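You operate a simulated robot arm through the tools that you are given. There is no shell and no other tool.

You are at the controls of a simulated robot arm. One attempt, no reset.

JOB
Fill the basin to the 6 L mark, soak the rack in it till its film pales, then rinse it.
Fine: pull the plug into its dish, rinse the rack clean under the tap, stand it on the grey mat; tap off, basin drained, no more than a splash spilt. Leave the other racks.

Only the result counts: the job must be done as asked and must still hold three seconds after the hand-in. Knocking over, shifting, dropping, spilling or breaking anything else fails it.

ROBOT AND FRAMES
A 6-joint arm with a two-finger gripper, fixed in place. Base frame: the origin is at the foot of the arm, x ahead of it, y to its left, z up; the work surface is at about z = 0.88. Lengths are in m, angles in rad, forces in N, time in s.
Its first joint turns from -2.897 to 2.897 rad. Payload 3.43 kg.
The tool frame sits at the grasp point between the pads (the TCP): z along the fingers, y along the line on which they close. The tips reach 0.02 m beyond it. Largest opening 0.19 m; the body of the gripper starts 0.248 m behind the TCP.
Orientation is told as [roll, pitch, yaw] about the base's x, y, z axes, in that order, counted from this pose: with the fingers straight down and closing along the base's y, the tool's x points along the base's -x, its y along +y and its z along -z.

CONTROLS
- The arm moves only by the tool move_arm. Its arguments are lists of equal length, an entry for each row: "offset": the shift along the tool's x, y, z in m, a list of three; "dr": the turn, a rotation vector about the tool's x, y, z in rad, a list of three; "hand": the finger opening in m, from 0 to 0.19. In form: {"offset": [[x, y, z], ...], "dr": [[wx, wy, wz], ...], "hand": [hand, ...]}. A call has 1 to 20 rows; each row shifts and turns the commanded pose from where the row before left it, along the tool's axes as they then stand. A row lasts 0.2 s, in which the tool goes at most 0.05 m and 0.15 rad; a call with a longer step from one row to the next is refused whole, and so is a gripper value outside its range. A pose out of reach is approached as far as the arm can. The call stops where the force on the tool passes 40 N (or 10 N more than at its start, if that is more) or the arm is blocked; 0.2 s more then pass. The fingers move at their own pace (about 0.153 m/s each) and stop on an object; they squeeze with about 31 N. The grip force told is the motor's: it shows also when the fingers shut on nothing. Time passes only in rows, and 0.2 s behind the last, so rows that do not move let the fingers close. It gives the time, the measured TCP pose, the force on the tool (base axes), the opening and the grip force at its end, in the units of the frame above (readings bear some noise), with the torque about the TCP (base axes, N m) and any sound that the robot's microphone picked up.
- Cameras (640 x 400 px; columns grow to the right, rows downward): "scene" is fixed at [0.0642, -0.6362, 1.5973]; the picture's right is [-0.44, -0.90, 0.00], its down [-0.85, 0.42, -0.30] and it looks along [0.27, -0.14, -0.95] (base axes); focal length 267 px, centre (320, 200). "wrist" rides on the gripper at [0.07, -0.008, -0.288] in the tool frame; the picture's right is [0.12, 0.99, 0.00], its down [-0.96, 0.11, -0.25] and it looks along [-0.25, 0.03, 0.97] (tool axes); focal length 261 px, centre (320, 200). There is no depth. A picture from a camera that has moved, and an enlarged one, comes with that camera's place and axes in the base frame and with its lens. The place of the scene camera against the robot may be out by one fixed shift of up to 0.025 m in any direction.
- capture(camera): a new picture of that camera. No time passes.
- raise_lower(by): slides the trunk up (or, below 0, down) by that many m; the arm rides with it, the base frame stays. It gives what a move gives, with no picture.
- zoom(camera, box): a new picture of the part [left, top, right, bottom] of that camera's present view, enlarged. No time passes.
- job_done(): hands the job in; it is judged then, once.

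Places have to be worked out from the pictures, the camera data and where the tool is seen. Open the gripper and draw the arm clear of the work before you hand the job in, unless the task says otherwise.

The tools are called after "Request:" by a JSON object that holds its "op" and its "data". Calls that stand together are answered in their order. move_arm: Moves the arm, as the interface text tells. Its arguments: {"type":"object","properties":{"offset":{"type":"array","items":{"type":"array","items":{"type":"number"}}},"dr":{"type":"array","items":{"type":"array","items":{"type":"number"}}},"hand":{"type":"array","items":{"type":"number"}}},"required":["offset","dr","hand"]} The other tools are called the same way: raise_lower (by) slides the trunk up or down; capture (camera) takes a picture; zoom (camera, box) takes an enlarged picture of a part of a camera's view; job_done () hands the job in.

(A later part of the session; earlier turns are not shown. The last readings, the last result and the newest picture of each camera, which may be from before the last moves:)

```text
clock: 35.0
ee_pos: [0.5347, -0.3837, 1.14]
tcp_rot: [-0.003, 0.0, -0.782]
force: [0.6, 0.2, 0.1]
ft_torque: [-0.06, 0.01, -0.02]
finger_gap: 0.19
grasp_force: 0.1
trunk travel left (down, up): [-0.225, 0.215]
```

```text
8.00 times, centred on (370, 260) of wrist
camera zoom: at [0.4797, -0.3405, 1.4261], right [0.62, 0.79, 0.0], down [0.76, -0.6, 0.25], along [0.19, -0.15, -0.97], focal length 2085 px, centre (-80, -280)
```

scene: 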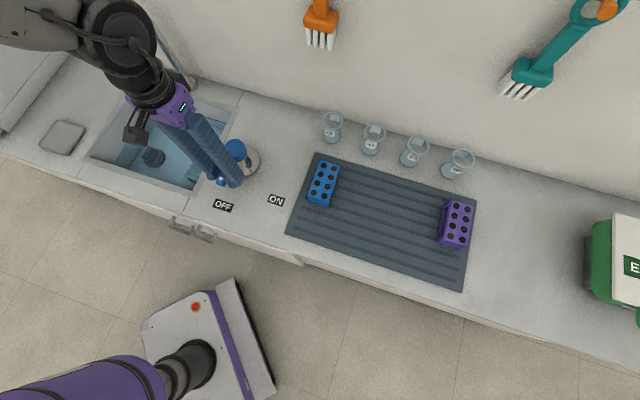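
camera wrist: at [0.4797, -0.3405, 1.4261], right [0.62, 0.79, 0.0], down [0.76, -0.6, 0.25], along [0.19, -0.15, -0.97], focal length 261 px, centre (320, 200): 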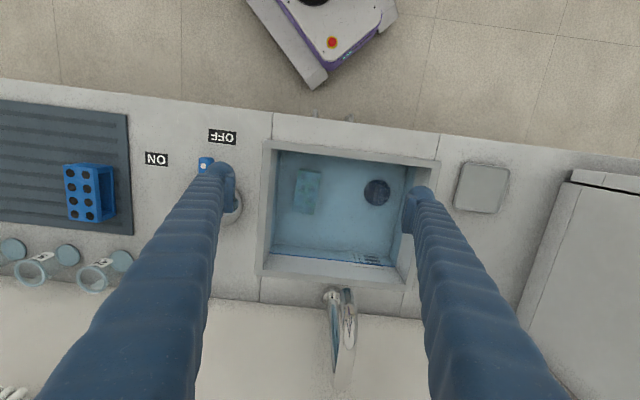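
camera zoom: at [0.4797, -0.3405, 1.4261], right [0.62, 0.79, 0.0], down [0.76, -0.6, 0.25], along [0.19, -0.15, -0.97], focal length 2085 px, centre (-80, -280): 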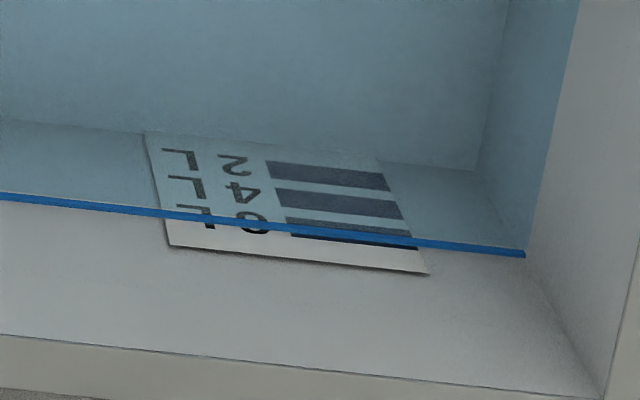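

The level is about 6.1 L, within the 6 L mark. Now I let the rack soak and compare its film over about 8 s.

Request:
{"op": "move_arm", "data": {"offset": [[0, 0, 0], [0, 0, 0], [0, 0, 0], [0, 0, 0], [0, 0, 0], [0, 0, 0], [0, 0, 0], [0, 0, 0], [0, 0, 0], [0, 0, 0], [0, 0, 0], [0, 0, 0], [0, 0, 0], [0, 0, 0], [0, 0, 0], [0, 0, 0], [0, 0, 0], [0, 0, 0], [0, 0, 0], [0, 0, 0]], "dr": [[0, 0, 0], [0, 0, 0], [0, 0, 0], [0, 0, 0], [0, 0, 0], [0, 0, 0], [0, 0, 0], [0, 0, 0], [0, 0, 0], [0, 0, 0], [0, 0, 0], [0, 0, 0], [0, 0, 0], [0, 0, 0], [0, 0, 0], [0, 0, 0], [0, 0, 0], [0, 0, 0], [0, 0, 0], [0, 0, 0]], "hand": [0.19, 0.19, 0.19, 0.19, 0.19, 0.19, 0.19, 0.19, 0.19, 0.19, 0.19, 0.19, 0.19, 0.19, 0.19, 0.19, 0.19, 0.19, 0.19, 0.19]}}

Request:
{"op": "zoom", "data": {"camera": "wrist", "box": [270, 150, 350, 225]}}

Request:
{"op": "move_arm", "data": {"offset": [[0, 0, 0], [0, 0, 0], [0, 0, 0], [0, 0, 0], [0, 0, 0], [0, 0, 0], [0, 0, 0], [0, 0, 0], [0, 0, 0], [0, 0, 0], [0, 0, 0], [0, 0, 0], [0, 0, 0], [0, 0, 0], [0, 0, 0], [0, 0, 0], [0, 0, 0], [0, 0, 0], [0, 0, 0], [0, 0, 0]], "dr": [[0, 0, 0], [0, 0, 0], [0, 0, 0], [0, 0, 0], [0, 0, 0], [0, 0, 0], [0, 0, 0], [0, 0, 0], [0, 0, 0], [0, 0, 0], [0, 0, 0], [0, 0, 0], [0, 0, 0], [0, 0, 0], [0, 0, 0], [0, 0, 0], [0, 0, 0], [0, 0, 0], [0, 0, 0], [0, 0, 0]], "hand": [0.19, 0.19, 0.19, 0.19, 0.19, 0.19, 0.19, 0.19, 0.19, 0.19, 0.19, 0.19, 0.19, 0.19, 0.19, 0.19, 0.19, 0.19, 0.19, 0.19]}}

Request:
{"op": "zoom", "data": {"camera": "wrist", "box": [270, 150, 350, 225]}}

Request:
{"op": "zoom", "data": {"camera": "scene", "box": [130, 110, 230, 200]}}

```text
clock: 39.2
ee_pos: [0.534, -0.3855, 1.1392]
tcp_rot: [-0.001, 0.0, -0.785]
force: [0.2, -0.1, 0.3]
ft_torque: [0.01, 0.01, 0.02]
finger_gap: 0.19
grasp_force: 0.0
trunk travel left (down, up): [-0.225, 0.215]
```

```text
5.33 times, centred on (310, 188) of wrist
camera zoom: at [0.4791, -0.3414, 1.4262], right [0.62, 0.79, 0.0], down [0.76, -0.6, 0.25], along [0.19, -0.15, -0.97], focal length 1390 px, centre (373, 267)
```

zoom: 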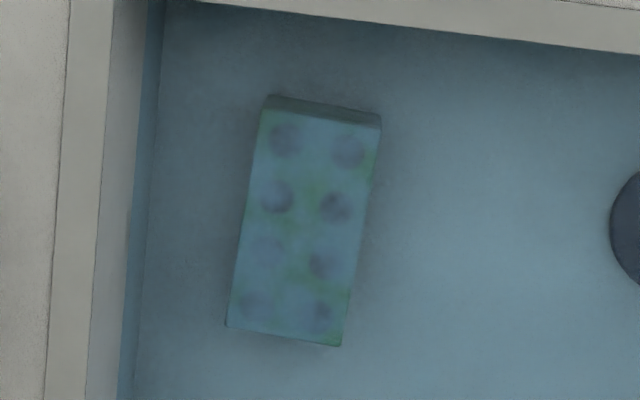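

```text
clock: 43.4
ee_pos: [0.5342, -0.3861, 1.1396]
tcp_rot: [-0.001, 0.001, -0.785]
force: [-0.7, -0.4, -0.1]
ft_torque: [0.02, -0.01, 0.0]
finger_gap: 0.1899
grasp_force: 0.0
trunk travel left (down, up): [-0.225, 0.215]
```

```text
5.33 times, centred on (310, 188) of wrist
camera zoom: at [0.4791, -0.3414, 1.4262], right [0.62, 0.79, 0.0], down [0.76, -0.6, 0.25], along [0.19, -0.15, -0.97], focal length 1390 px, centre (373, 267)
```

zoom: 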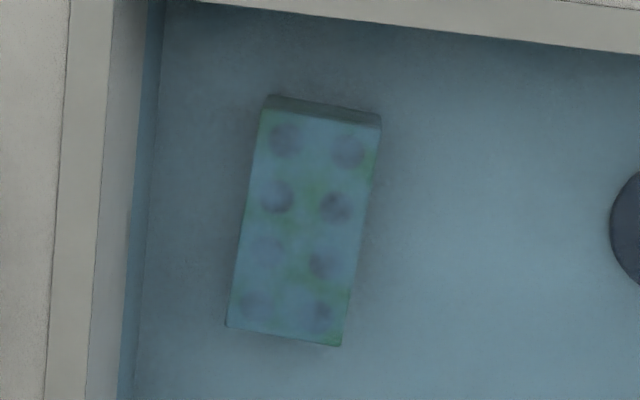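

```text
4.44 times, centred on (180, 155) of scene
camera zoom: at [0.0642, -0.6362, 1.5973], right [-0.44, -0.9, 0.0], down [-0.85, 0.42, -0.3], along [0.27, -0.14, -0.95], focal length 1186 px, centre (942, 400)
```

zoom: 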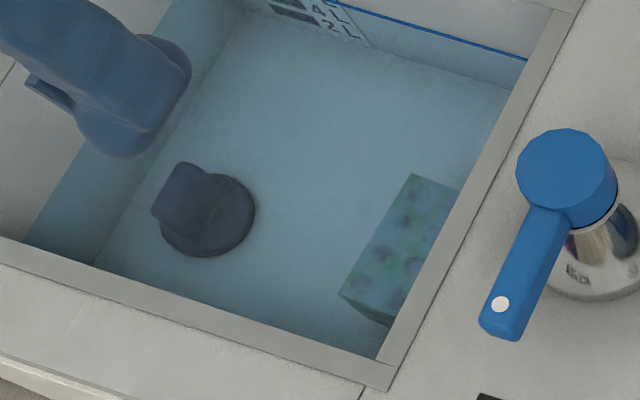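

There is little change between 39 s and 43 s. I keep soaking another 12 s and compare again.

Request:
{"op": "move_arm", "data": {"offset": [[0, 0, 0], [0, 0, 0], [0, 0, 0], [0, 0, 0], [0, 0, 0], [0, 0, 0], [0, 0, 0], [0, 0, 0], [0, 0, 0], [0, 0, 0], [0, 0, 0], [0, 0, 0], [0, 0, 0], [0, 0, 0], [0, 0, 0], [0, 0, 0], [0, 0, 0], [0, 0, 0], [0, 0, 0], [0, 0, 0]], "dr": [[0, 0, 0], [0, 0, 0], [0, 0, 0], [0, 0, 0], [0, 0, 0], [0, 0, 0], [0, 0, 0], [0, 0, 0], [0, 0, 0], [0, 0, 0], [0, 0, 0], [0, 0, 0], [0, 0, 0], [0, 0, 0], [0, 0, 0], [0, 0, 0], [0, 0, 0], [0, 0, 0], [0, 0, 0], [0, 0, 0]], "hand": [0.19, 0.19, 0.19, 0.19, 0.19, 0.19, 0.19, 0.19, 0.19, 0.19, 0.19, 0.19, 0.19, 0.19, 0.19, 0.19, 0.19, 0.19, 0.19, 0.19]}}

Request:
{"op": "move_arm", "data": {"offset": [[0, 0, 0], [0, 0, 0], [0, 0, 0], [0, 0, 0], [0, 0, 0], [0, 0, 0], [0, 0, 0], [0, 0, 0], [0, 0, 0], [0, 0, 0], [0, 0, 0], [0, 0, 0], [0, 0, 0], [0, 0, 0], [0, 0, 0], [0, 0, 0], [0, 0, 0], [0, 0, 0], [0, 0, 0], [0, 0, 0]], "dr": [[0, 0, 0], [0, 0, 0], [0, 0, 0], [0, 0, 0], [0, 0, 0], [0, 0, 0], [0, 0, 0], [0, 0, 0], [0, 0, 0], [0, 0, 0], [0, 0, 0], [0, 0, 0], [0, 0, 0], [0, 0, 0], [0, 0, 0], [0, 0, 0], [0, 0, 0], [0, 0, 0], [0, 0, 0], [0, 0, 0]], "hand": [0.19, 0.19, 0.19, 0.19, 0.19, 0.19, 0.19, 0.19, 0.19, 0.19, 0.19, 0.19, 0.19, 0.19, 0.19, 0.19, 0.19, 0.19, 0.19, 0.19]}}

Request:
{"op": "move_arm", "data": {"offset": [[0, 0, 0], [0, 0, 0], [0, 0, 0], [0, 0, 0], [0, 0, 0], [0, 0, 0], [0, 0, 0], [0, 0, 0], [0, 0, 0], [0, 0, 0], [0, 0, 0], [0, 0, 0], [0, 0, 0], [0, 0, 0], [0, 0, 0], [0, 0, 0], [0, 0, 0], [0, 0, 0], [0, 0, 0], [0, 0, 0]], "dr": [[0, 0, 0], [0, 0, 0], [0, 0, 0], [0, 0, 0], [0, 0, 0], [0, 0, 0], [0, 0, 0], [0, 0, 0], [0, 0, 0], [0, 0, 0], [0, 0, 0], [0, 0, 0], [0, 0, 0], [0, 0, 0], [0, 0, 0], [0, 0, 0], [0, 0, 0], [0, 0, 0], [0, 0, 0], [0, 0, 0]], "hand": [0.19, 0.19, 0.19, 0.19, 0.19, 0.19, 0.19, 0.19, 0.19, 0.19, 0.19, 0.19, 0.19, 0.19, 0.19, 0.19, 0.19, 0.19, 0.19, 0.19]}}

Request:
{"op": "zoom", "data": {"camera": "wrist", "box": [270, 150, 350, 225]}}

Request:
{"op": "zoom", "data": {"camera": "scene", "box": [130, 110, 230, 200]}}

```text
clock: 47.6
ee_pos: [0.533, -0.3854, 1.1409]
tcp_rot: [0.0, 0.0, -0.783]
force: [0.1, -0.6, 0.1]
ft_torque: [0.03, 0.03, 0.02]
finger_gap: 0.19
grasp_force: 0.0
trunk travel left (down, up): [-0.225, 0.215]
```

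```text
clock: 51.8
ee_pos: [0.5346, -0.386, 1.139]
tcp_rot: [0.0, 0.0, -0.782]
force: [-0.1, -0.7, 0.3]
ft_torque: [-0.02, -0.01, -0.03]
finger_gap: 0.1899
grasp_force: 0.1
trunk travel left (down, up): [-0.225, 0.215]
```

```text
clock: 56.0
ee_pos: [0.5342, -0.3867, 1.139]
tcp_rot: [0.0, -0.001, -0.785]
force: [0.3, -0.1, -0.4]
ft_torque: [-0.01, -0.01, -0.01]
finger_gap: 0.1903
grasp_force: 0.1
trunk travel left (down, up): [-0.225, 0.215]
```

```text
5.33 times, centred on (310, 188) of wrist
camera zoom: at [0.4791, -0.3414, 1.4262], right [0.62, 0.79, 0.0], down [0.76, -0.6, 0.25], along [0.19, -0.15, -0.97], focal length 1390 px, centre (373, 267)
```

zoom: 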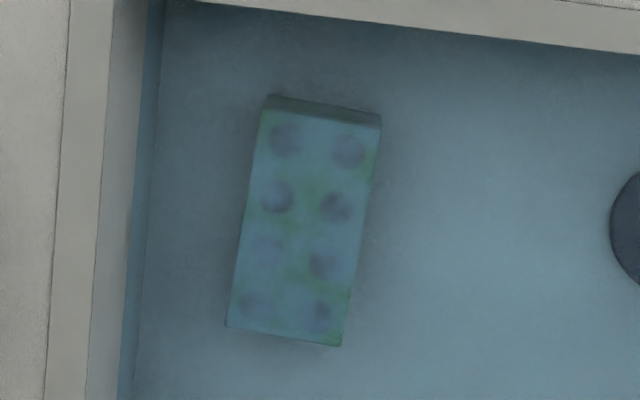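

```text
4.44 times, centred on (180, 155) of scene
camera zoom: at [0.0642, -0.6362, 1.5973], right [-0.44, -0.9, 0.0], down [-0.85, 0.42, -0.3], along [0.27, -0.14, -0.95], focal length 1186 px, centre (942, 400)
```

zoom: 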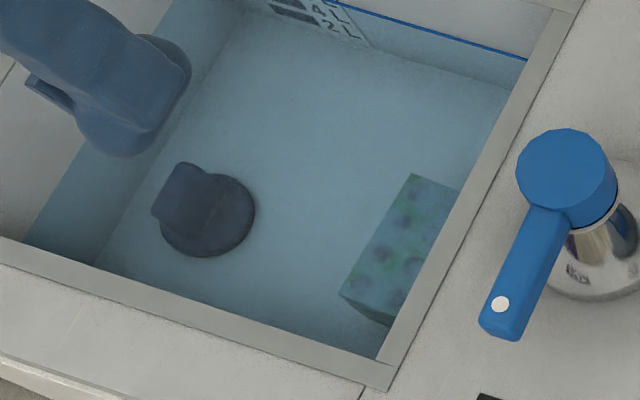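

I see only subtle change so far. A longer soak is harmless, so I continue about 25 s more and compare.

Request:
{"op": "move_arm", "data": {"offset": [[0, 0, 0], [0, 0, 0], [0, 0, 0], [0, 0, 0], [0, 0, 0], [0, 0, 0], [0, 0, 0], [0, 0, 0], [0, 0, 0], [0, 0, 0], [0, 0, 0], [0, 0, 0], [0, 0, 0], [0, 0, 0], [0, 0, 0], [0, 0, 0], [0, 0, 0], [0, 0, 0], [0, 0, 0], [0, 0, 0]], "dr": [[0, 0, 0], [0, 0, 0], [0, 0, 0], [0, 0, 0], [0, 0, 0], [0, 0, 0], [0, 0, 0], [0, 0, 0], [0, 0, 0], [0, 0, 0], [0, 0, 0], [0, 0, 0], [0, 0, 0], [0, 0, 0], [0, 0, 0], [0, 0, 0], [0, 0, 0], [0, 0, 0], [0, 0, 0], [0, 0, 0]], "hand": [0.19, 0.19, 0.19, 0.19, 0.19, 0.19, 0.19, 0.19, 0.19, 0.19, 0.19, 0.19, 0.19, 0.19, 0.19, 0.19, 0.19, 0.19, 0.19, 0.19]}}

Request:
{"op": "move_arm", "data": {"offset": [[0, 0, 0], [0, 0, 0], [0, 0, 0], [0, 0, 0], [0, 0, 0], [0, 0, 0], [0, 0, 0], [0, 0, 0], [0, 0, 0], [0, 0, 0], [0, 0, 0], [0, 0, 0], [0, 0, 0], [0, 0, 0], [0, 0, 0], [0, 0, 0], [0, 0, 0], [0, 0, 0], [0, 0, 0], [0, 0, 0]], "dr": [[0, 0, 0], [0, 0, 0], [0, 0, 0], [0, 0, 0], [0, 0, 0], [0, 0, 0], [0, 0, 0], [0, 0, 0], [0, 0, 0], [0, 0, 0], [0, 0, 0], [0, 0, 0], [0, 0, 0], [0, 0, 0], [0, 0, 0], [0, 0, 0], [0, 0, 0], [0, 0, 0], [0, 0, 0], [0, 0, 0]], "hand": [0.19, 0.19, 0.19, 0.19, 0.19, 0.19, 0.19, 0.19, 0.19, 0.19, 0.19, 0.19, 0.19, 0.19, 0.19, 0.19, 0.19, 0.19, 0.19, 0.19]}}

Request:
{"op": "move_arm", "data": {"offset": [[0, 0, 0], [0, 0, 0], [0, 0, 0], [0, 0, 0], [0, 0, 0], [0, 0, 0], [0, 0, 0], [0, 0, 0], [0, 0, 0], [0, 0, 0], [0, 0, 0], [0, 0, 0], [0, 0, 0], [0, 0, 0], [0, 0, 0], [0, 0, 0], [0, 0, 0], [0, 0, 0], [0, 0, 0], [0, 0, 0]], "dr": [[0, 0, 0], [0, 0, 0], [0, 0, 0], [0, 0, 0], [0, 0, 0], [0, 0, 0], [0, 0, 0], [0, 0, 0], [0, 0, 0], [0, 0, 0], [0, 0, 0], [0, 0, 0], [0, 0, 0], [0, 0, 0], [0, 0, 0], [0, 0, 0], [0, 0, 0], [0, 0, 0], [0, 0, 0], [0, 0, 0]], "hand": [0.19, 0.19, 0.19, 0.19, 0.19, 0.19, 0.19, 0.19, 0.19, 0.19, 0.19, 0.19, 0.19, 0.19, 0.19, 0.19, 0.19, 0.19, 0.19, 0.19]}}

Request:
{"op": "zoom", "data": {"camera": "wrist", "box": [270, 150, 350, 225]}}

Request:
{"op": "move_arm", "data": {"offset": [[0, 0, 0], [0, 0, 0], [0, 0, 0], [0, 0, 0], [0, 0, 0], [0, 0, 0], [0, 0, 0], [0, 0, 0], [0, 0, 0], [0, 0, 0], [0, 0, 0], [0, 0, 0], [0, 0, 0], [0, 0, 0], [0, 0, 0], [0, 0, 0], [0, 0, 0], [0, 0, 0], [0, 0, 0], [0, 0, 0]], "dr": [[0, 0, 0], [0, 0, 0], [0, 0, 0], [0, 0, 0], [0, 0, 0], [0, 0, 0], [0, 0, 0], [0, 0, 0], [0, 0, 0], [0, 0, 0], [0, 0, 0], [0, 0, 0], [0, 0, 0], [0, 0, 0], [0, 0, 0], [0, 0, 0], [0, 0, 0], [0, 0, 0], [0, 0, 0], [0, 0, 0]], "hand": [0.19, 0.19, 0.19, 0.19, 0.19, 0.19, 0.19, 0.19, 0.19, 0.19, 0.19, 0.19, 0.19, 0.19, 0.19, 0.19, 0.19, 0.19, 0.19, 0.19]}}

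Request:
{"op": "move_arm", "data": {"offset": [[0, 0, 0], [0, 0, 0], [0, 0, 0], [0, 0, 0], [0, 0, 0], [0, 0, 0], [0, 0, 0], [0, 0, 0], [0, 0, 0], [0, 0, 0], [0, 0, 0], [0, 0, 0], [0, 0, 0], [0, 0, 0], [0, 0, 0], [0, 0, 0], [0, 0, 0], [0, 0, 0], [0, 0, 0], [0, 0, 0]], "dr": [[0, 0, 0], [0, 0, 0], [0, 0, 0], [0, 0, 0], [0, 0, 0], [0, 0, 0], [0, 0, 0], [0, 0, 0], [0, 0, 0], [0, 0, 0], [0, 0, 0], [0, 0, 0], [0, 0, 0], [0, 0, 0], [0, 0, 0], [0, 0, 0], [0, 0, 0], [0, 0, 0], [0, 0, 0], [0, 0, 0]], "hand": [0.19, 0.19, 0.19, 0.19, 0.19, 0.19, 0.19, 0.19, 0.19, 0.19, 0.19, 0.19, 0.19, 0.19, 0.19, 0.19, 0.19, 0.19, 0.19, 0.19]}}

Request:
{"op": "zoom", "data": {"camera": "wrist", "box": [270, 150, 350, 225]}}

Request:
{"op": "zoom", "data": {"camera": "wrist", "box": [256, 140, 446, 290]}}

```text
clock: 60.2
ee_pos: [0.5329, -0.3854, 1.1393]
tcp_rot: [0.001, 0.0, -0.784]
force: [0.2, -0.4, -0.1]
ft_torque: [-0.02, -0.04, 0.01]
finger_gap: 0.19
grasp_force: 0.0
trunk travel left (down, up): [-0.225, 0.215]
```

```text
clock: 64.4
ee_pos: [0.5344, -0.3852, 1.1391]
tcp_rot: [-0.003, 0.001, -0.784]
force: [-0.5, -0.7, 0.0]
ft_torque: [0.01, 0.02, -0.01]
finger_gap: 0.1902
grasp_force: 0.0
trunk travel left (down, up): [-0.225, 0.215]
```

```text
clock: 68.6
ee_pos: [0.5335, -0.3842, 1.1399]
tcp_rot: [-0.001, 0.0, -0.785]
force: [0.0, -0.4, 0.1]
ft_torque: [-0.03, -0.01, -0.04]
finger_gap: 0.1899
grasp_force: 0.0
trunk travel left (down, up): [-0.225, 0.215]
```

```text
5.33 times, centred on (310, 188) of wrist
camera zoom: at [0.4791, -0.3414, 1.4262], right [0.62, 0.79, 0.0], down [0.76, -0.6, 0.25], along [0.19, -0.15, -0.97], focal length 1390 px, centre (373, 267)
```

zoom: 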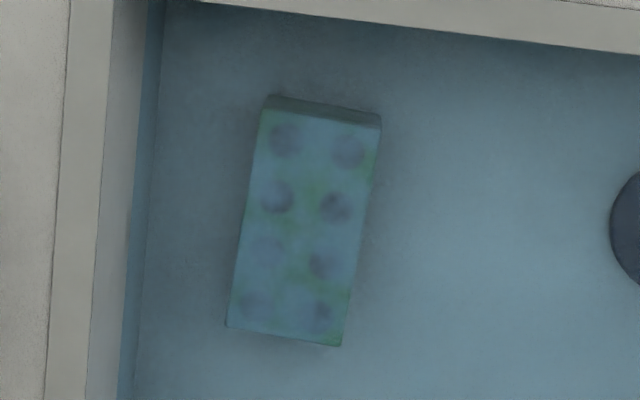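

```text
clock: 72.8
ee_pos: [0.5347, -0.3844, 1.1397]
tcp_rot: [0.002, 0.0, -0.784]
force: [0.0, 0.2, -1.5]
ft_torque: [0.04, 0.0, 0.01]
finger_gap: 0.19
grasp_force: 0.1
trunk travel left (down, up): [-0.225, 0.215]
```

```text
clock: 77.0
ee_pos: [0.5331, -0.3846, 1.1401]
tcp_rot: [0.0, 0.0, -0.783]
force: [-0.2, 0.4, 0.0]
ft_torque: [0.0, 0.02, -0.02]
finger_gap: 0.1899
grasp_force: 0.0
trunk travel left (down, up): [-0.225, 0.215]
```

```text
5.33 times, centred on (310, 188) of wrist
camera zoom: at [0.4791, -0.3414, 1.4262], right [0.62, 0.79, 0.0], down [0.76, -0.6, 0.25], along [0.19, -0.15, -0.97], focal length 1390 px, centre (373, 267)
```

zoom: 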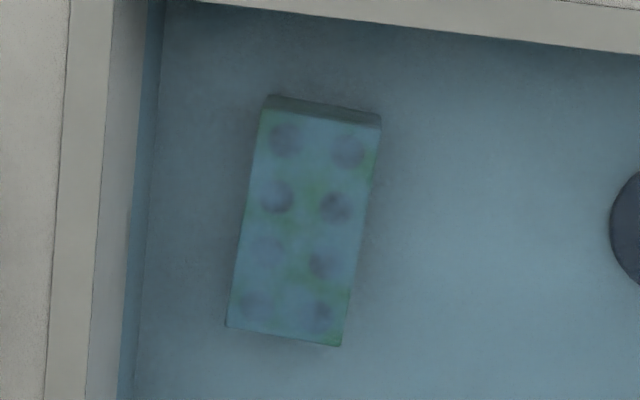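

```text
2.67 times, centred on (351, 215) of wrist
camera zoom: at [0.4791, -0.3414, 1.4262], right [0.62, 0.79, 0.0], down [0.76, -0.6, 0.25], along [0.19, -0.15, -0.97], focal length 695 px, centre (237, 160)
```

zoom: 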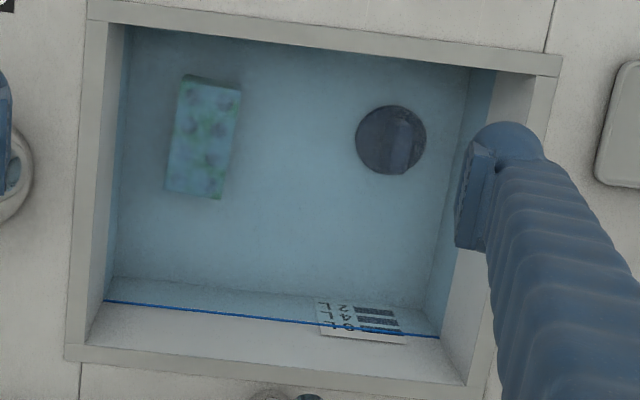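

From 39 s to 77 s the rack's look hasn't changed. Its once dark film is now pale with the green showing between, but I want to rule out mere water tint. I zoom the rack, the plug, and the blue rack for geometry.

Request:
{"op": "zoom", "data": {"camera": "wrist", "box": [345, 160, 425, 220]}}

Request:
{"op": "zoom", "data": {"camera": "wrist", "box": [50, 150, 130, 235]}}

Request:
{"op": "zoom", "data": {"camera": "scene", "box": [295, 150, 355, 220]}}

Request:
{"op": "zoom", "data": {"camera": "scene", "box": [180, 140, 220, 195]}}

Request:
{"op": "zoom", "data": {"camera": "scene", "box": [130, 135, 180, 180]}}

```text
6.67 times, centred on (385, 190) of wrist
camera zoom: at [0.4791, -0.3414, 1.4262], right [0.62, 0.79, 0.0], down [0.76, -0.6, 0.25], along [0.19, -0.15, -0.97], focal length 1738 px, centre (-113, 267)
```

zoom: 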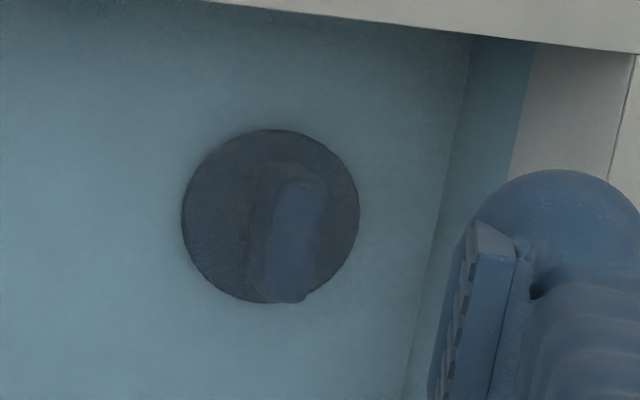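

```text
4.71 times, centred on (90, 192) of wrist
camera zoom: at [0.4791, -0.3414, 1.4262], right [0.62, 0.79, 0.0], down [0.76, -0.6, 0.25], along [0.19, -0.15, -0.97], focal length 1227 px, centre (1402, 235)
```

zoom: 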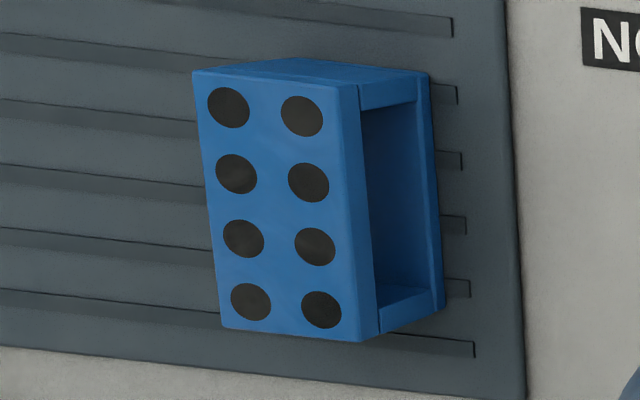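

```text
5.71 times, centred on (325, 185) of scene
camera zoom: at [0.0642, -0.6362, 1.5973], right [-0.44, -0.9, 0.0], down [-0.85, 0.42, -0.3], along [0.27, -0.14, -0.95], focal length 1525 px, centre (291, 286)
```

zoom: 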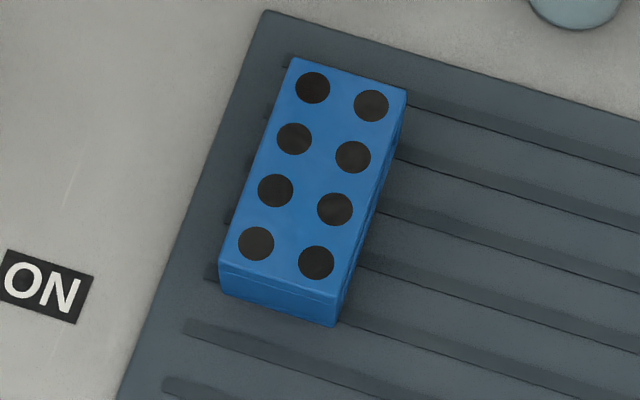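

```text
7.27 times, centred on (200, 168) of scene
camera zoom: at [0.0642, -0.6362, 1.5973], right [-0.44, -0.9, 0.0], down [-0.85, 0.42, -0.3], along [0.27, -0.14, -0.95], focal length 1941 px, centre (1193, 436)
```

zoom: 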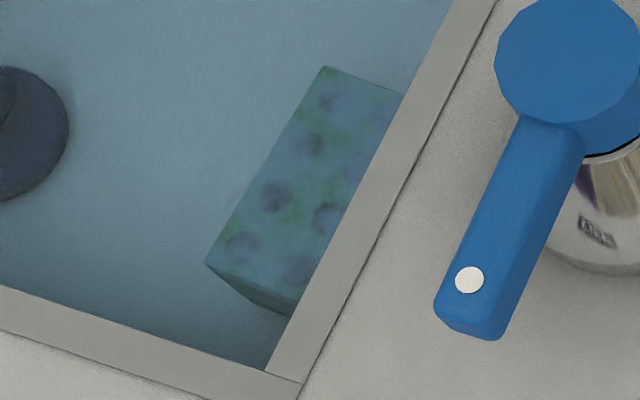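

```text
8.89 times, centred on (155, 158) of scene
camera zoom: at [0.0642, -0.6362, 1.5973], right [-0.44, -0.9, 0.0], down [-0.85, 0.42, -0.3], along [0.27, -0.14, -0.95], focal length 2373 px, centre (1787, 578)
```

zoom: 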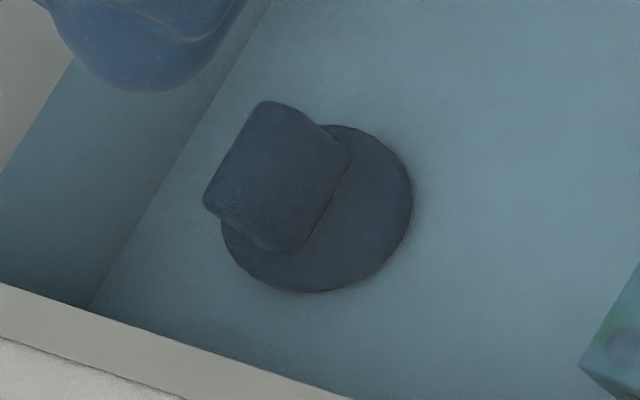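

The rack's coating now shows as pale patches. I'll confirm by lifting the rack briefly out of the water, gripping it near its front end with the tool leaned back 0.25 rad, the same grip I need for rinsing. First I hover above it.

Request:
{"op": "move_arm", "data": {"offset": [[-0.023, -0.01, 0.03], [-0.023, -0.0104, 0.03], [0, 0, 0.03], [0.0086, 0, 0.0339], [0, 0, 0]], "dr": [[0, 0, 0.054], [0, -0.125, 0], [0, -0.125, 0], [0, 0, 0], [0, 0, 0]], "hand": [0.15, 0.12, 0.1, 0.085, 0.085]}}

Request:
{"op": "capture", "data": {"camera": "wrist"}}

Request:
{"op": "zoom", "data": {"camera": "scene", "box": [80, 20, 300, 220]}}

```text
clock: 78.2
ee_pos: [0.5533, -0.4373, 1.0146]
tcp_rot: [0.0, -0.248, -0.838]
force: [-0.2, -1.0, -0.5]
ft_torque: [0.14, -0.05, 0.03]
finger_gap: 0.085
grasp_force: 0.0
trunk travel left (down, up): [-0.225, 0.215]
```

```text
taken
camera wrist: at [0.4541, -0.3389, 1.2742], right [0.66, 0.75, -0.03], down [0.67, -0.57, 0.48], along [0.34, -0.33, -0.88], focal length 261 px, centre (320, 200)
```

wrist: 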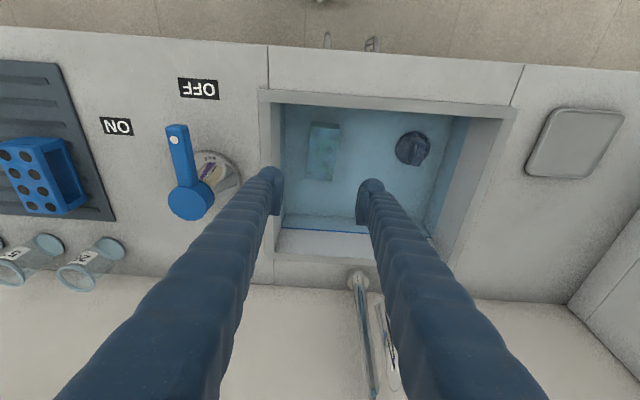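

```text
2.00 times, centred on (190, 120) of scene
camera zoom: at [0.0642, -0.6362, 1.5973], right [-0.44, -0.9, 0.0], down [-0.85, 0.42, -0.3], along [0.27, -0.14, -0.95], focal length 534 px, centre (580, 360)
```

zoom: 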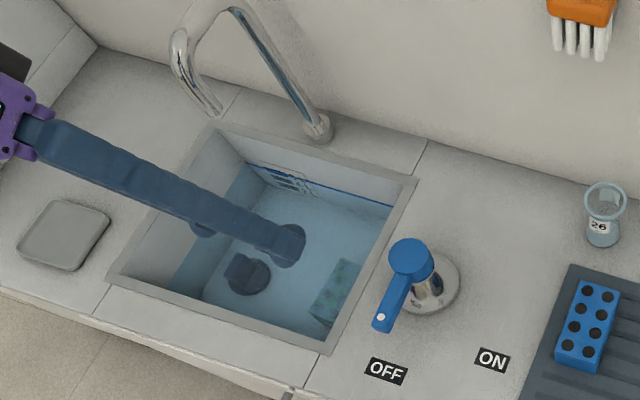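

The fingers line up either side of the rack. I descend to just above the waterline and check.

Request:
{"op": "move_arm", "data": {"offset": [[0.0146, 0.0026, 0.039], [0.0102, 0, 0.04], [0.0102, 0, 0.04], [0.0102, 0, 0.04]], "dr": [[0, 0, 0], [0, 0, 0], [0, 0, 0], [0, 0, 0]], "hand": [0.085, 0.085, 0.085, 0.085]}}

Request:
{"op": "zoom", "data": {"camera": "wrist", "box": [220, 80, 420, 260]}}

Request:
{"op": "zoom", "data": {"camera": "scene", "box": [80, 60, 260, 220]}}

```text
clock: 79.2
ee_pos: [0.554, -0.43, 0.8501]
tcp_rot: [0.0, -0.251, -0.836]
force: [-0.3, 0.2, 0.5]
ft_torque: [0.0, 0.04, -0.01]
finger_gap: 0.0849
grasp_force: 0.0
trunk travel left (down, up): [-0.225, 0.215]
```

```text
2.22 times, centred on (320, 170) of wrist
camera zoom: at [0.4544, -0.3328, 1.1098], right [0.66, 0.75, -0.03], down [0.67, -0.57, 0.48], along [0.34, -0.33, -0.88], focal length 579 px, centre (320, 267)
```

zoom: 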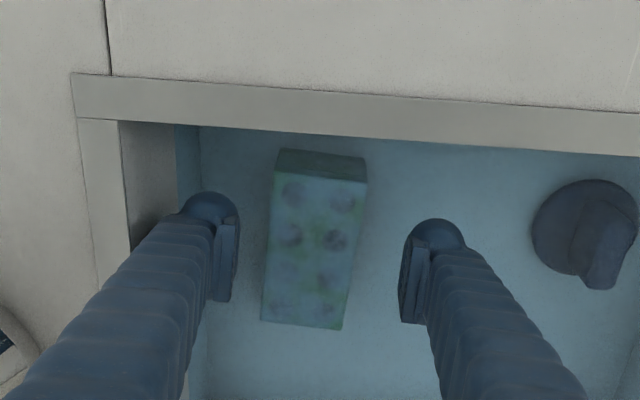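

```text
2.50 times, centred on (170, 140) of scene
camera zoom: at [0.0642, -0.6362, 1.5973], right [-0.44, -0.9, 0.0], down [-0.85, 0.42, -0.3], along [0.27, -0.14, -0.95], focal length 667 px, centre (695, 350)
```

zoom: 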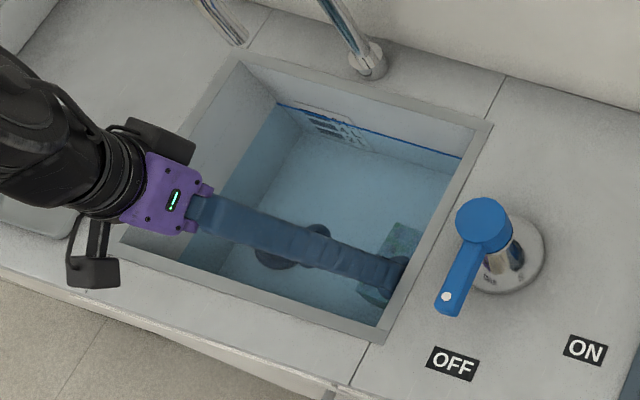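

The rack sits between the fingers. I nudge 4 mm sideways, descend to mid-height of the rack and close on it.

Request:
{"op": "move_arm", "data": {"offset": [[0.0103, -0.004, 0.0402], [0.0103, 0, 0.0402], [0, 0, 0], [0, 0, 0], [0, 0, 0], [0, 0, 0]], "dr": [[0, 0, 0], [0, 0, 0], [0, 0, 0], [0, 0, 0], [0, 0, 0], [0, 0, 0]], "hand": [0.085, 0.085, 0.06, 0.045, 0.04, 0.04]}}

Request:
{"op": "zoom", "data": {"camera": "wrist", "box": [220, 80, 420, 260]}}

```text
clock: 80.6
ee_pos: [0.5496, -0.433, 0.7709]
tcp_rot: [0.001, -0.25, -0.836]
force: [0.3, 0.3, 0.2]
ft_torque: [0.02, -0.02, 0.01]
finger_gap: 0.0401
grasp_force: 0.0
out of reach, approached as far as the arm can: row 1
trunk travel left (down, up): [-0.225, 0.215]
```

```text
2.22 times, centred on (320, 170) of wrist
camera zoom: at [0.4514, -0.3348, 1.0319], right [0.66, 0.75, -0.03], down [0.67, -0.57, 0.48], along [0.34, -0.33, -0.88], focal length 579 px, centre (320, 267)
```

zoom: 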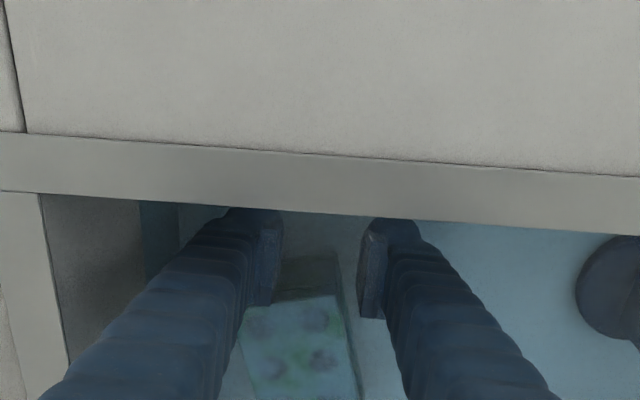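

The fingers closed to 0.040 with no grip force, so they missed the rack, which appears to lie further back than I judged. I look before moving on.

Request:
{"op": "capture", "data": {"camera": "wrist"}}

Request:
{"op": "zoom", "data": {"camera": "scene", "box": [120, 80, 240, 200]}}

Request:
{"op": "zoom", "data": {"camera": "wrist", "box": [270, 160, 370, 260]}}

```text
taken
camera wrist: at [0.4514, -0.3348, 1.0319], right [0.66, 0.75, -0.03], down [0.67, -0.57, 0.48], along [0.34, -0.33, -0.88], focal length 261 px, centre (320, 200)
```

wrist: 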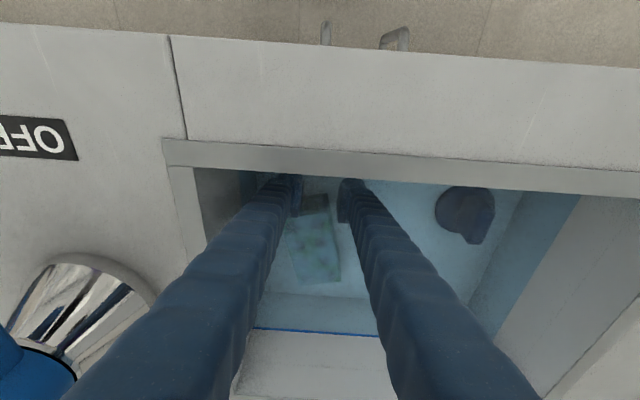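

```text
3.33 times, centred on (180, 140) of scene
camera zoom: at [0.0642, -0.6362, 1.5973], right [-0.44, -0.9, 0.0], down [-0.85, 0.42, -0.3], along [0.27, -0.14, -0.95], focal length 890 px, centre (787, 400)
```

zoom: 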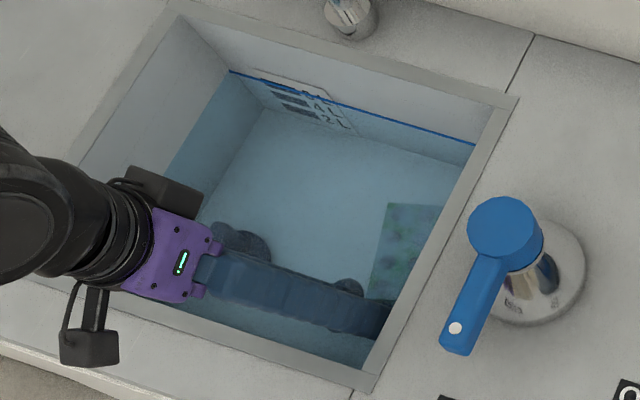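

```text
4.00 times, centred on (320, 210) of wrist
camera zoom: at [0.4514, -0.3348, 1.0319], right [0.66, 0.75, -0.03], down [0.67, -0.57, 0.48], along [0.34, -0.33, -0.88], focal length 1043 px, centre (320, 160)
```

zoom: 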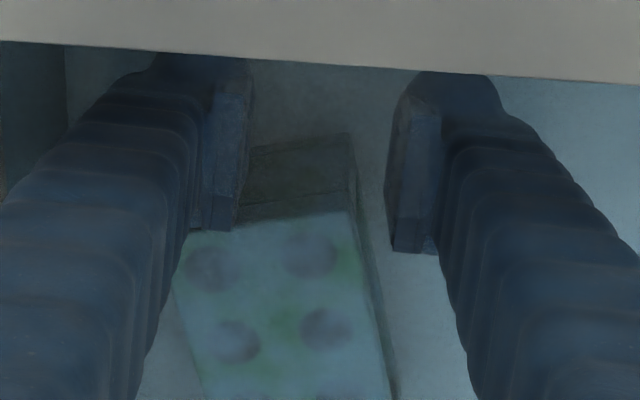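

The rack got pushed back and rotated a little, harmlessly, when one finger touched first near its end. I lift straight out, straighten the tool to vertical, and re-measure so I can grip it at its centre.

Request:
{"op": "move_arm", "data": {"offset": [[-0.0103, 0, -0.0402], [-0.0103, 0, -0.0402], [-0.0103, 0, -0.0402], [-0.0103, 0, -0.0402], [-0.0103, 0, -0.0402], [0, 0, 0], [0, 0, 0], [0.02, 0, -0.035], [0.02, 0, -0.035], [0, 0, 0]], "dr": [[0, 0, 0], [0, 0, 0], [0, 0, 0], [0, 0, 0], [0, 0, 0], [0, 0.125, 0], [0, 0.125, 0], [0, 0, -0.054], [0, 0, 0], [0, 0, 0]], "hand": [0.04, 0.04, 0.04, 0.04, 0.04, 0.06, 0.1, 0.14, 0.18, 0.19]}}

Request:
{"op": "capture", "data": {"camera": "wrist"}}

Request:
{"op": "zoom", "data": {"camera": "scene", "box": [80, 60, 260, 220]}}

```text
clock: 82.8
ee_pos: [0.5222, -0.4024, 1.0519]
tcp_rot: [0.0, 0.0, -0.783]
force: [-0.2, 0.3, 0.4]
ft_torque: [0.01, -0.03, 0.01]
finger_gap: 0.1899
grasp_force: 0.1
trunk travel left (down, up): [-0.225, 0.215]
```

```text
taken
camera wrist: at [0.4673, -0.3586, 1.3378], right [0.62, 0.79, 0.0], down [0.76, -0.6, 0.25], along [0.19, -0.15, -0.97], focal length 261 px, centre (320, 200)
```

wrist: 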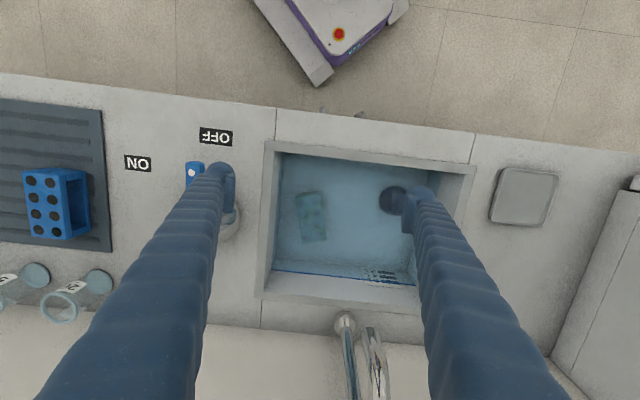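

```text
2.50 times, centred on (170, 140) of scene
camera zoom: at [0.0642, -0.6362, 1.5973], right [-0.44, -0.9, 0.0], down [-0.85, 0.42, -0.3], along [0.27, -0.14, -0.95], focal length 667 px, centre (695, 350)
```

zoom: 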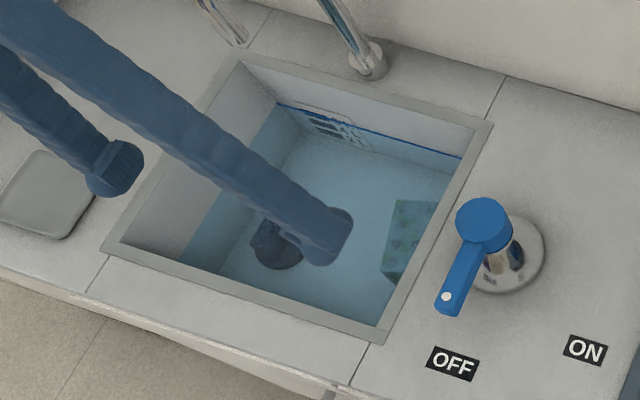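

Zooming on the rack's new pose.

Request:
{"op": "zoom", "data": {"camera": "wrist", "box": [270, 175, 350, 255]}}

Request:
{"op": "zoom", "data": {"camera": "scene", "box": [170, 125, 230, 195]}}

```text
5.00 times, centred on (310, 215) of wrist
camera zoom: at [0.4673, -0.3586, 1.3378], right [0.62, 0.79, 0.0], down [0.76, -0.6, 0.25], along [0.19, -0.15, -0.97], focal length 1303 px, centre (370, 125)
```

zoom: 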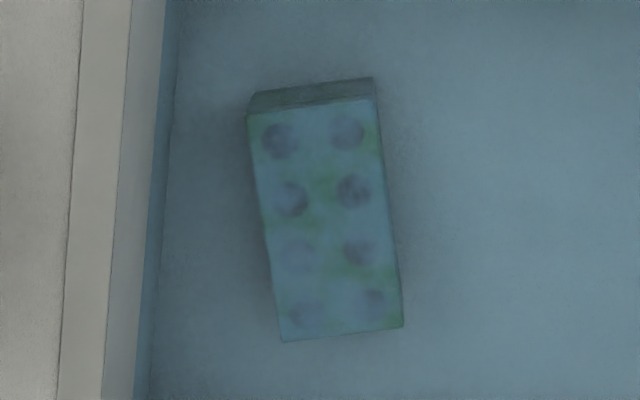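

```text
5.71 times, centred on (200, 160) of scene
camera zoom: at [0.0642, -0.6362, 1.5973], right [-0.44, -0.9, 0.0], down [-0.85, 0.42, -0.3], along [0.27, -0.14, -0.95], focal length 1525 px, centre (1006, 429)
```

zoom: 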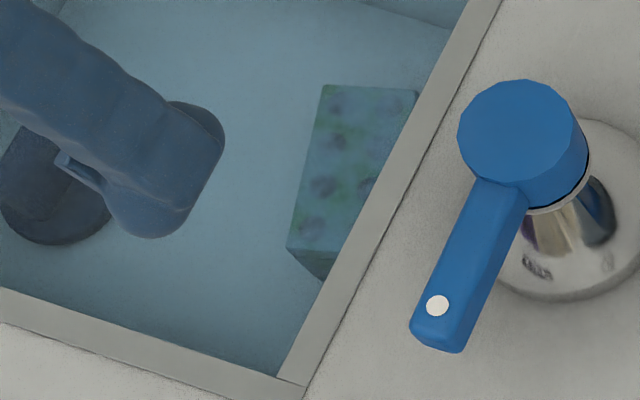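

The film areas, which were darker than the bare green at first, are now clearly lighter than it, so the film has paled and the soak is done. The plug comes next: its fin is at about s=0.271, t=0.717, top z≈0.78, thin along s. I hover over it.

Request:
{"op": "move_arm", "data": {"offset": [[-0.0126, 0.0374, 0.01], [-0.0126, 0.0374, 0.01], [-0.0126, 0.0374, 0.01], [-0.0126, 0.0374, 0.01], [-0.0126, 0.0374, 0.01], [0, 0, 0]], "dr": [[0, 0, 0], [0, 0, 0], [0, 0, 0], [0, 0, 0], [0, 0, 0], [0, 0, 0]], "hand": [0.15, 0.12, 0.09, 0.075, 0.075, 0.075]}}

Request:
{"op": "capture", "data": {"camera": "wrist"}}

Request:
{"op": "zoom", "data": {"camera": "wrist", "box": [260, 120, 380, 220]}}

```text
clock: 84.2
ee_pos: [0.696, -0.315, 1.0012]
tcp_rot: [0.001, 0.0, -0.784]
force: [0.3, 0.1, 0.0]
ft_torque: [-0.05, -0.01, -0.04]
finger_gap: 0.0754
grasp_force: 0.1
trunk travel left (down, up): [-0.225, 0.215]
```

```text
taken
camera wrist: at [0.6414, -0.2704, 1.2875], right [0.62, 0.79, 0.0], down [0.76, -0.6, 0.25], along [0.19, -0.15, -0.97], focal length 261 px, centre (320, 200)
```

wrist: 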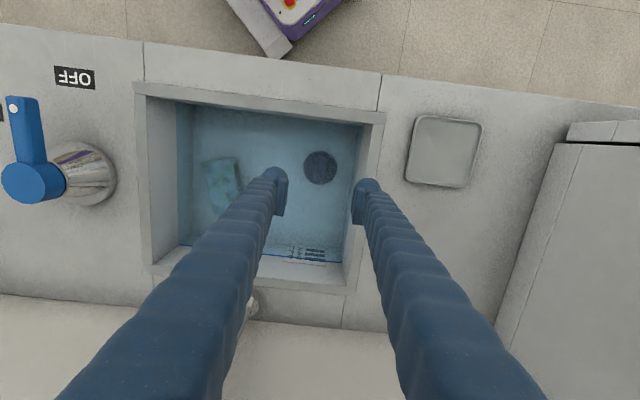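

```text
4.00 times, centred on (320, 170) of wrist
camera zoom: at [0.6414, -0.2704, 1.2875], right [0.62, 0.79, 0.0], down [0.76, -0.6, 0.25], along [0.19, -0.15, -0.97], focal length 1043 px, centre (320, 320)
```

zoom: 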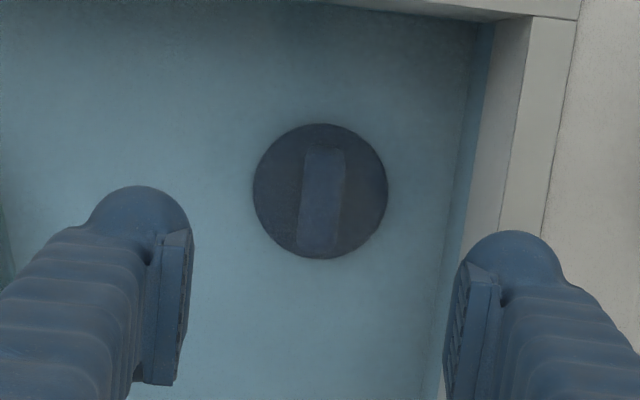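

The plug fin is centred within 2 mm of the tool. I narrow to 0.06 and descend most of the way.

Request:
{"op": "move_arm", "data": {"offset": [[0, 0.002, 0.03], [0, 0, 0.04], [0, 0, 0.04], [0, 0, 0.04], [0, 0, 0.04]], "dr": [[0, 0, 0], [0, 0, 0], [0, 0, 0], [0, 0, 0], [0, 0, 0]], "hand": [0.06, 0.06, 0.06, 0.06, 0.06]}}

Request:
{"op": "zoom", "data": {"camera": "wrist", "box": [250, 110, 390, 250]}}

```text
clock: 85.4
ee_pos: [0.7003, -0.3122, 0.8087]
tcp_rot: [0.0, 0.001, -0.781]
force: [0.0, -0.6, -0.5]
ft_torque: [-0.01, 0.02, 0.0]
finger_gap: 0.06
grasp_force: 0.1
trunk travel left (down, up): [-0.225, 0.215]
```

```text
2.86 times, centred on (320, 180) of wrist
camera zoom: at [0.645, -0.2685, 1.095], right [0.62, 0.79, 0.0], down [0.76, -0.6, 0.25], along [0.19, -0.15, -0.97], focal length 745 px, centre (320, 257)
```

zoom: 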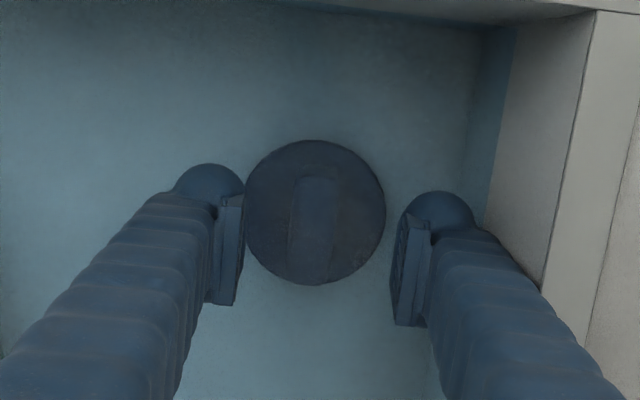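

The pads straddle the fin evenly. I descend the last 4 cm and close on it.

Request:
{"op": "move_arm", "data": {"offset": [[0, -0.001, 0.02], [0, 0, 0.02], [0, 0, 0], [0, 0, 0], [0, 0, 0], [0, 0, 0]], "dr": [[0, 0, 0], [0, 0, 0], [0, 0, 0], [0, 0, 0], [0, 0, 0], [0, 0, 0]], "hand": [0.06, 0.06, 0.03, 0.01, 0.005, 0.005]}}

Request:
{"op": "zoom", "data": {"camera": "wrist", "box": [250, 110, 390, 250]}}

```text
clock: 86.8
ee_pos: [0.6998, -0.3142, 0.7685]
tcp_rot: [0.0, 0.001, -0.783]
force: [0.0, -0.6, 0.9]
ft_torque: [-0.03, -0.04, 0.02]
finger_gap: 0.0187
grasp_force: 31.6
trunk travel left (down, up): [-0.225, 0.215]
```

```text
2.86 times, centred on (320, 180) of wrist
camera zoom: at [0.6436, -0.2693, 1.0552], right [0.62, 0.79, 0.0], down [0.76, -0.6, 0.25], along [0.19, -0.15, -0.97], focal length 745 px, centre (320, 257)
```

zoom: 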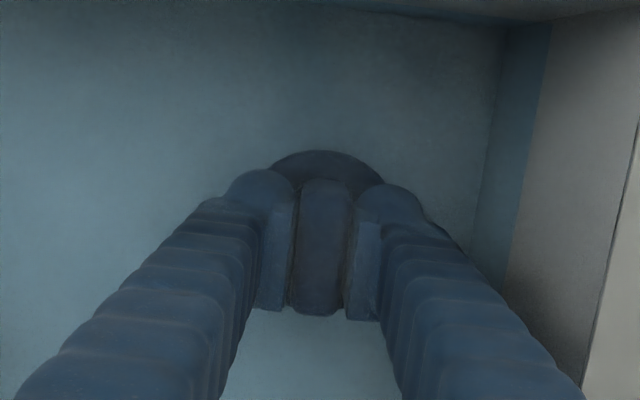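

The fin is gripped firmly (0.0187 m, 31.6 N). I pull the plug up gently.

Request:
{"op": "move_arm", "data": {"offset": [[0, 0, -0.005], [0, 0, -0.01], [0, 0, -0.015], [0, 0, -0.025], [0, 0, -0.03], [0, 0, -0.03]], "dr": [[0, 0, 0], [0, 0, 0], [0, 0, 0], [0, 0, 0], [0, 0, 0], [0, 0, 0]], "hand": [0.005, 0.005, 0.005, 0.005, 0.005, 0.005]}}

Request:
{"op": "zoom", "data": {"camera": "wrist", "box": [250, 110, 390, 250]}}

Request:
{"op": "zoom", "data": {"camera": "scene", "box": [40, 60, 260, 220]}}

```text
clock: 88.2
ee_pos: [0.6991, -0.3137, 0.8867]
tcp_rot: [0.0, -0.001, -0.782]
force: [0.1, -0.5, -0.2]
ft_torque: [0.0, -0.04, 0.0]
finger_gap: 0.0047
grasp_force: 0.1
trunk travel left (down, up): [-0.225, 0.215]
```

```text
2.86 times, centred on (320, 180) of wrist
camera zoom: at [0.644, -0.2698, 1.1732], right [0.62, 0.79, 0.0], down [0.76, -0.6, 0.25], along [0.19, -0.15, -0.97], focal length 745 px, centre (320, 257)
```

zoom: 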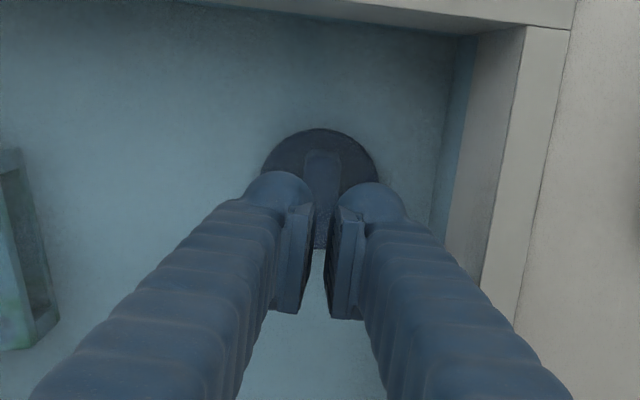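

```text
2.50 times, centred on (150, 140) of scene
camera zoom: at [0.0642, -0.6362, 1.5973], right [-0.44, -0.9, 0.0], down [-0.85, 0.42, -0.3], along [0.27, -0.14, -0.95], focal length 667 px, centre (745, 350)
```

zoom: 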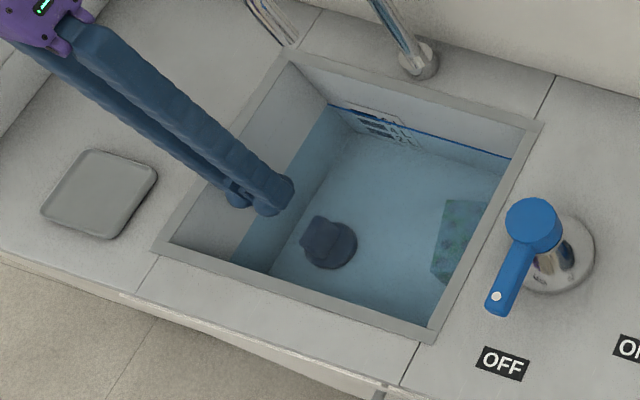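

The plug slipped out of the pads and is still seated. I look closely at the fin's shape before trying a deeper grip.

Request:
{"op": "zoom", "data": {"camera": "scene", "box": [135, 130, 185, 175]}}

Request:
{"op": "zoom", "data": {"camera": "wrist", "box": [285, 150, 355, 220]}}

Request:
{"op": "zoom", "data": {"camera": "scene", "box": [140, 80, 220, 130]}}

```text
8.89 times, centred on (160, 152) of scene
camera zoom: at [0.0642, -0.6362, 1.5973], right [-0.44, -0.9, 0.0], down [-0.85, 0.42, -0.3], along [0.27, -0.14, -0.95], focal length 2373 px, centre (1742, 622)
```

zoom: 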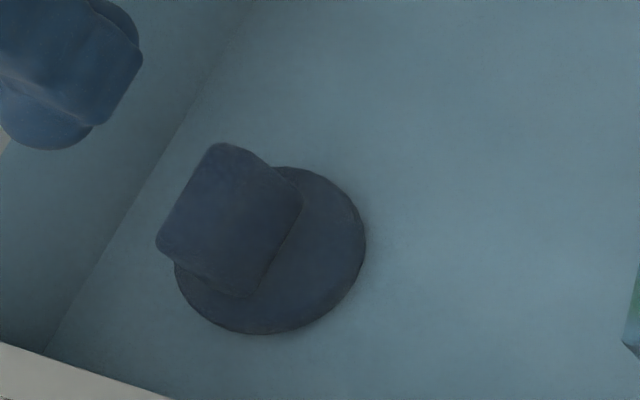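

```text
5.71 times, centred on (320, 185) of wrist
camera zoom: at [0.644, -0.2698, 1.1732], right [0.62, 0.79, 0.0], down [0.76, -0.6, 0.25], along [0.19, -0.15, -0.97], focal length 1489 px, centre (320, 286)
```

zoom: 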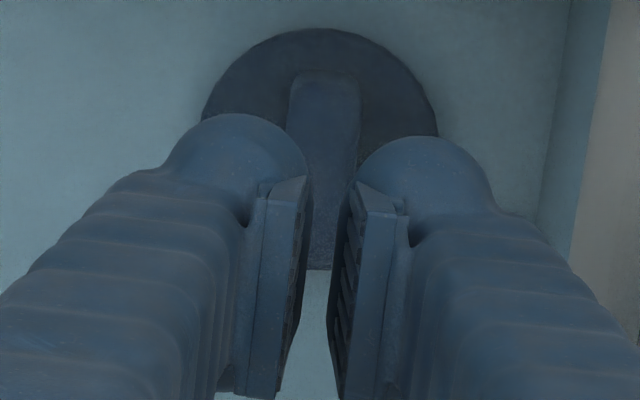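

```text
8.00 times, centred on (180, 105) of scene
camera zoom: at [0.0642, -0.6362, 1.5973], right [-0.44, -0.9, 0.0], down [-0.85, 0.42, -0.3], along [0.27, -0.14, -0.95], focal length 2136 px, centre (1440, 960)
```

zoom: 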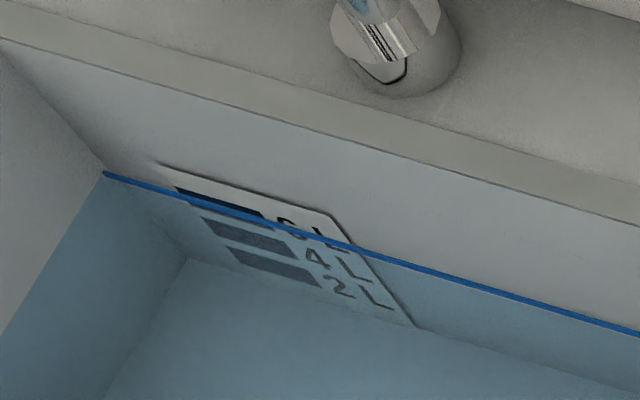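

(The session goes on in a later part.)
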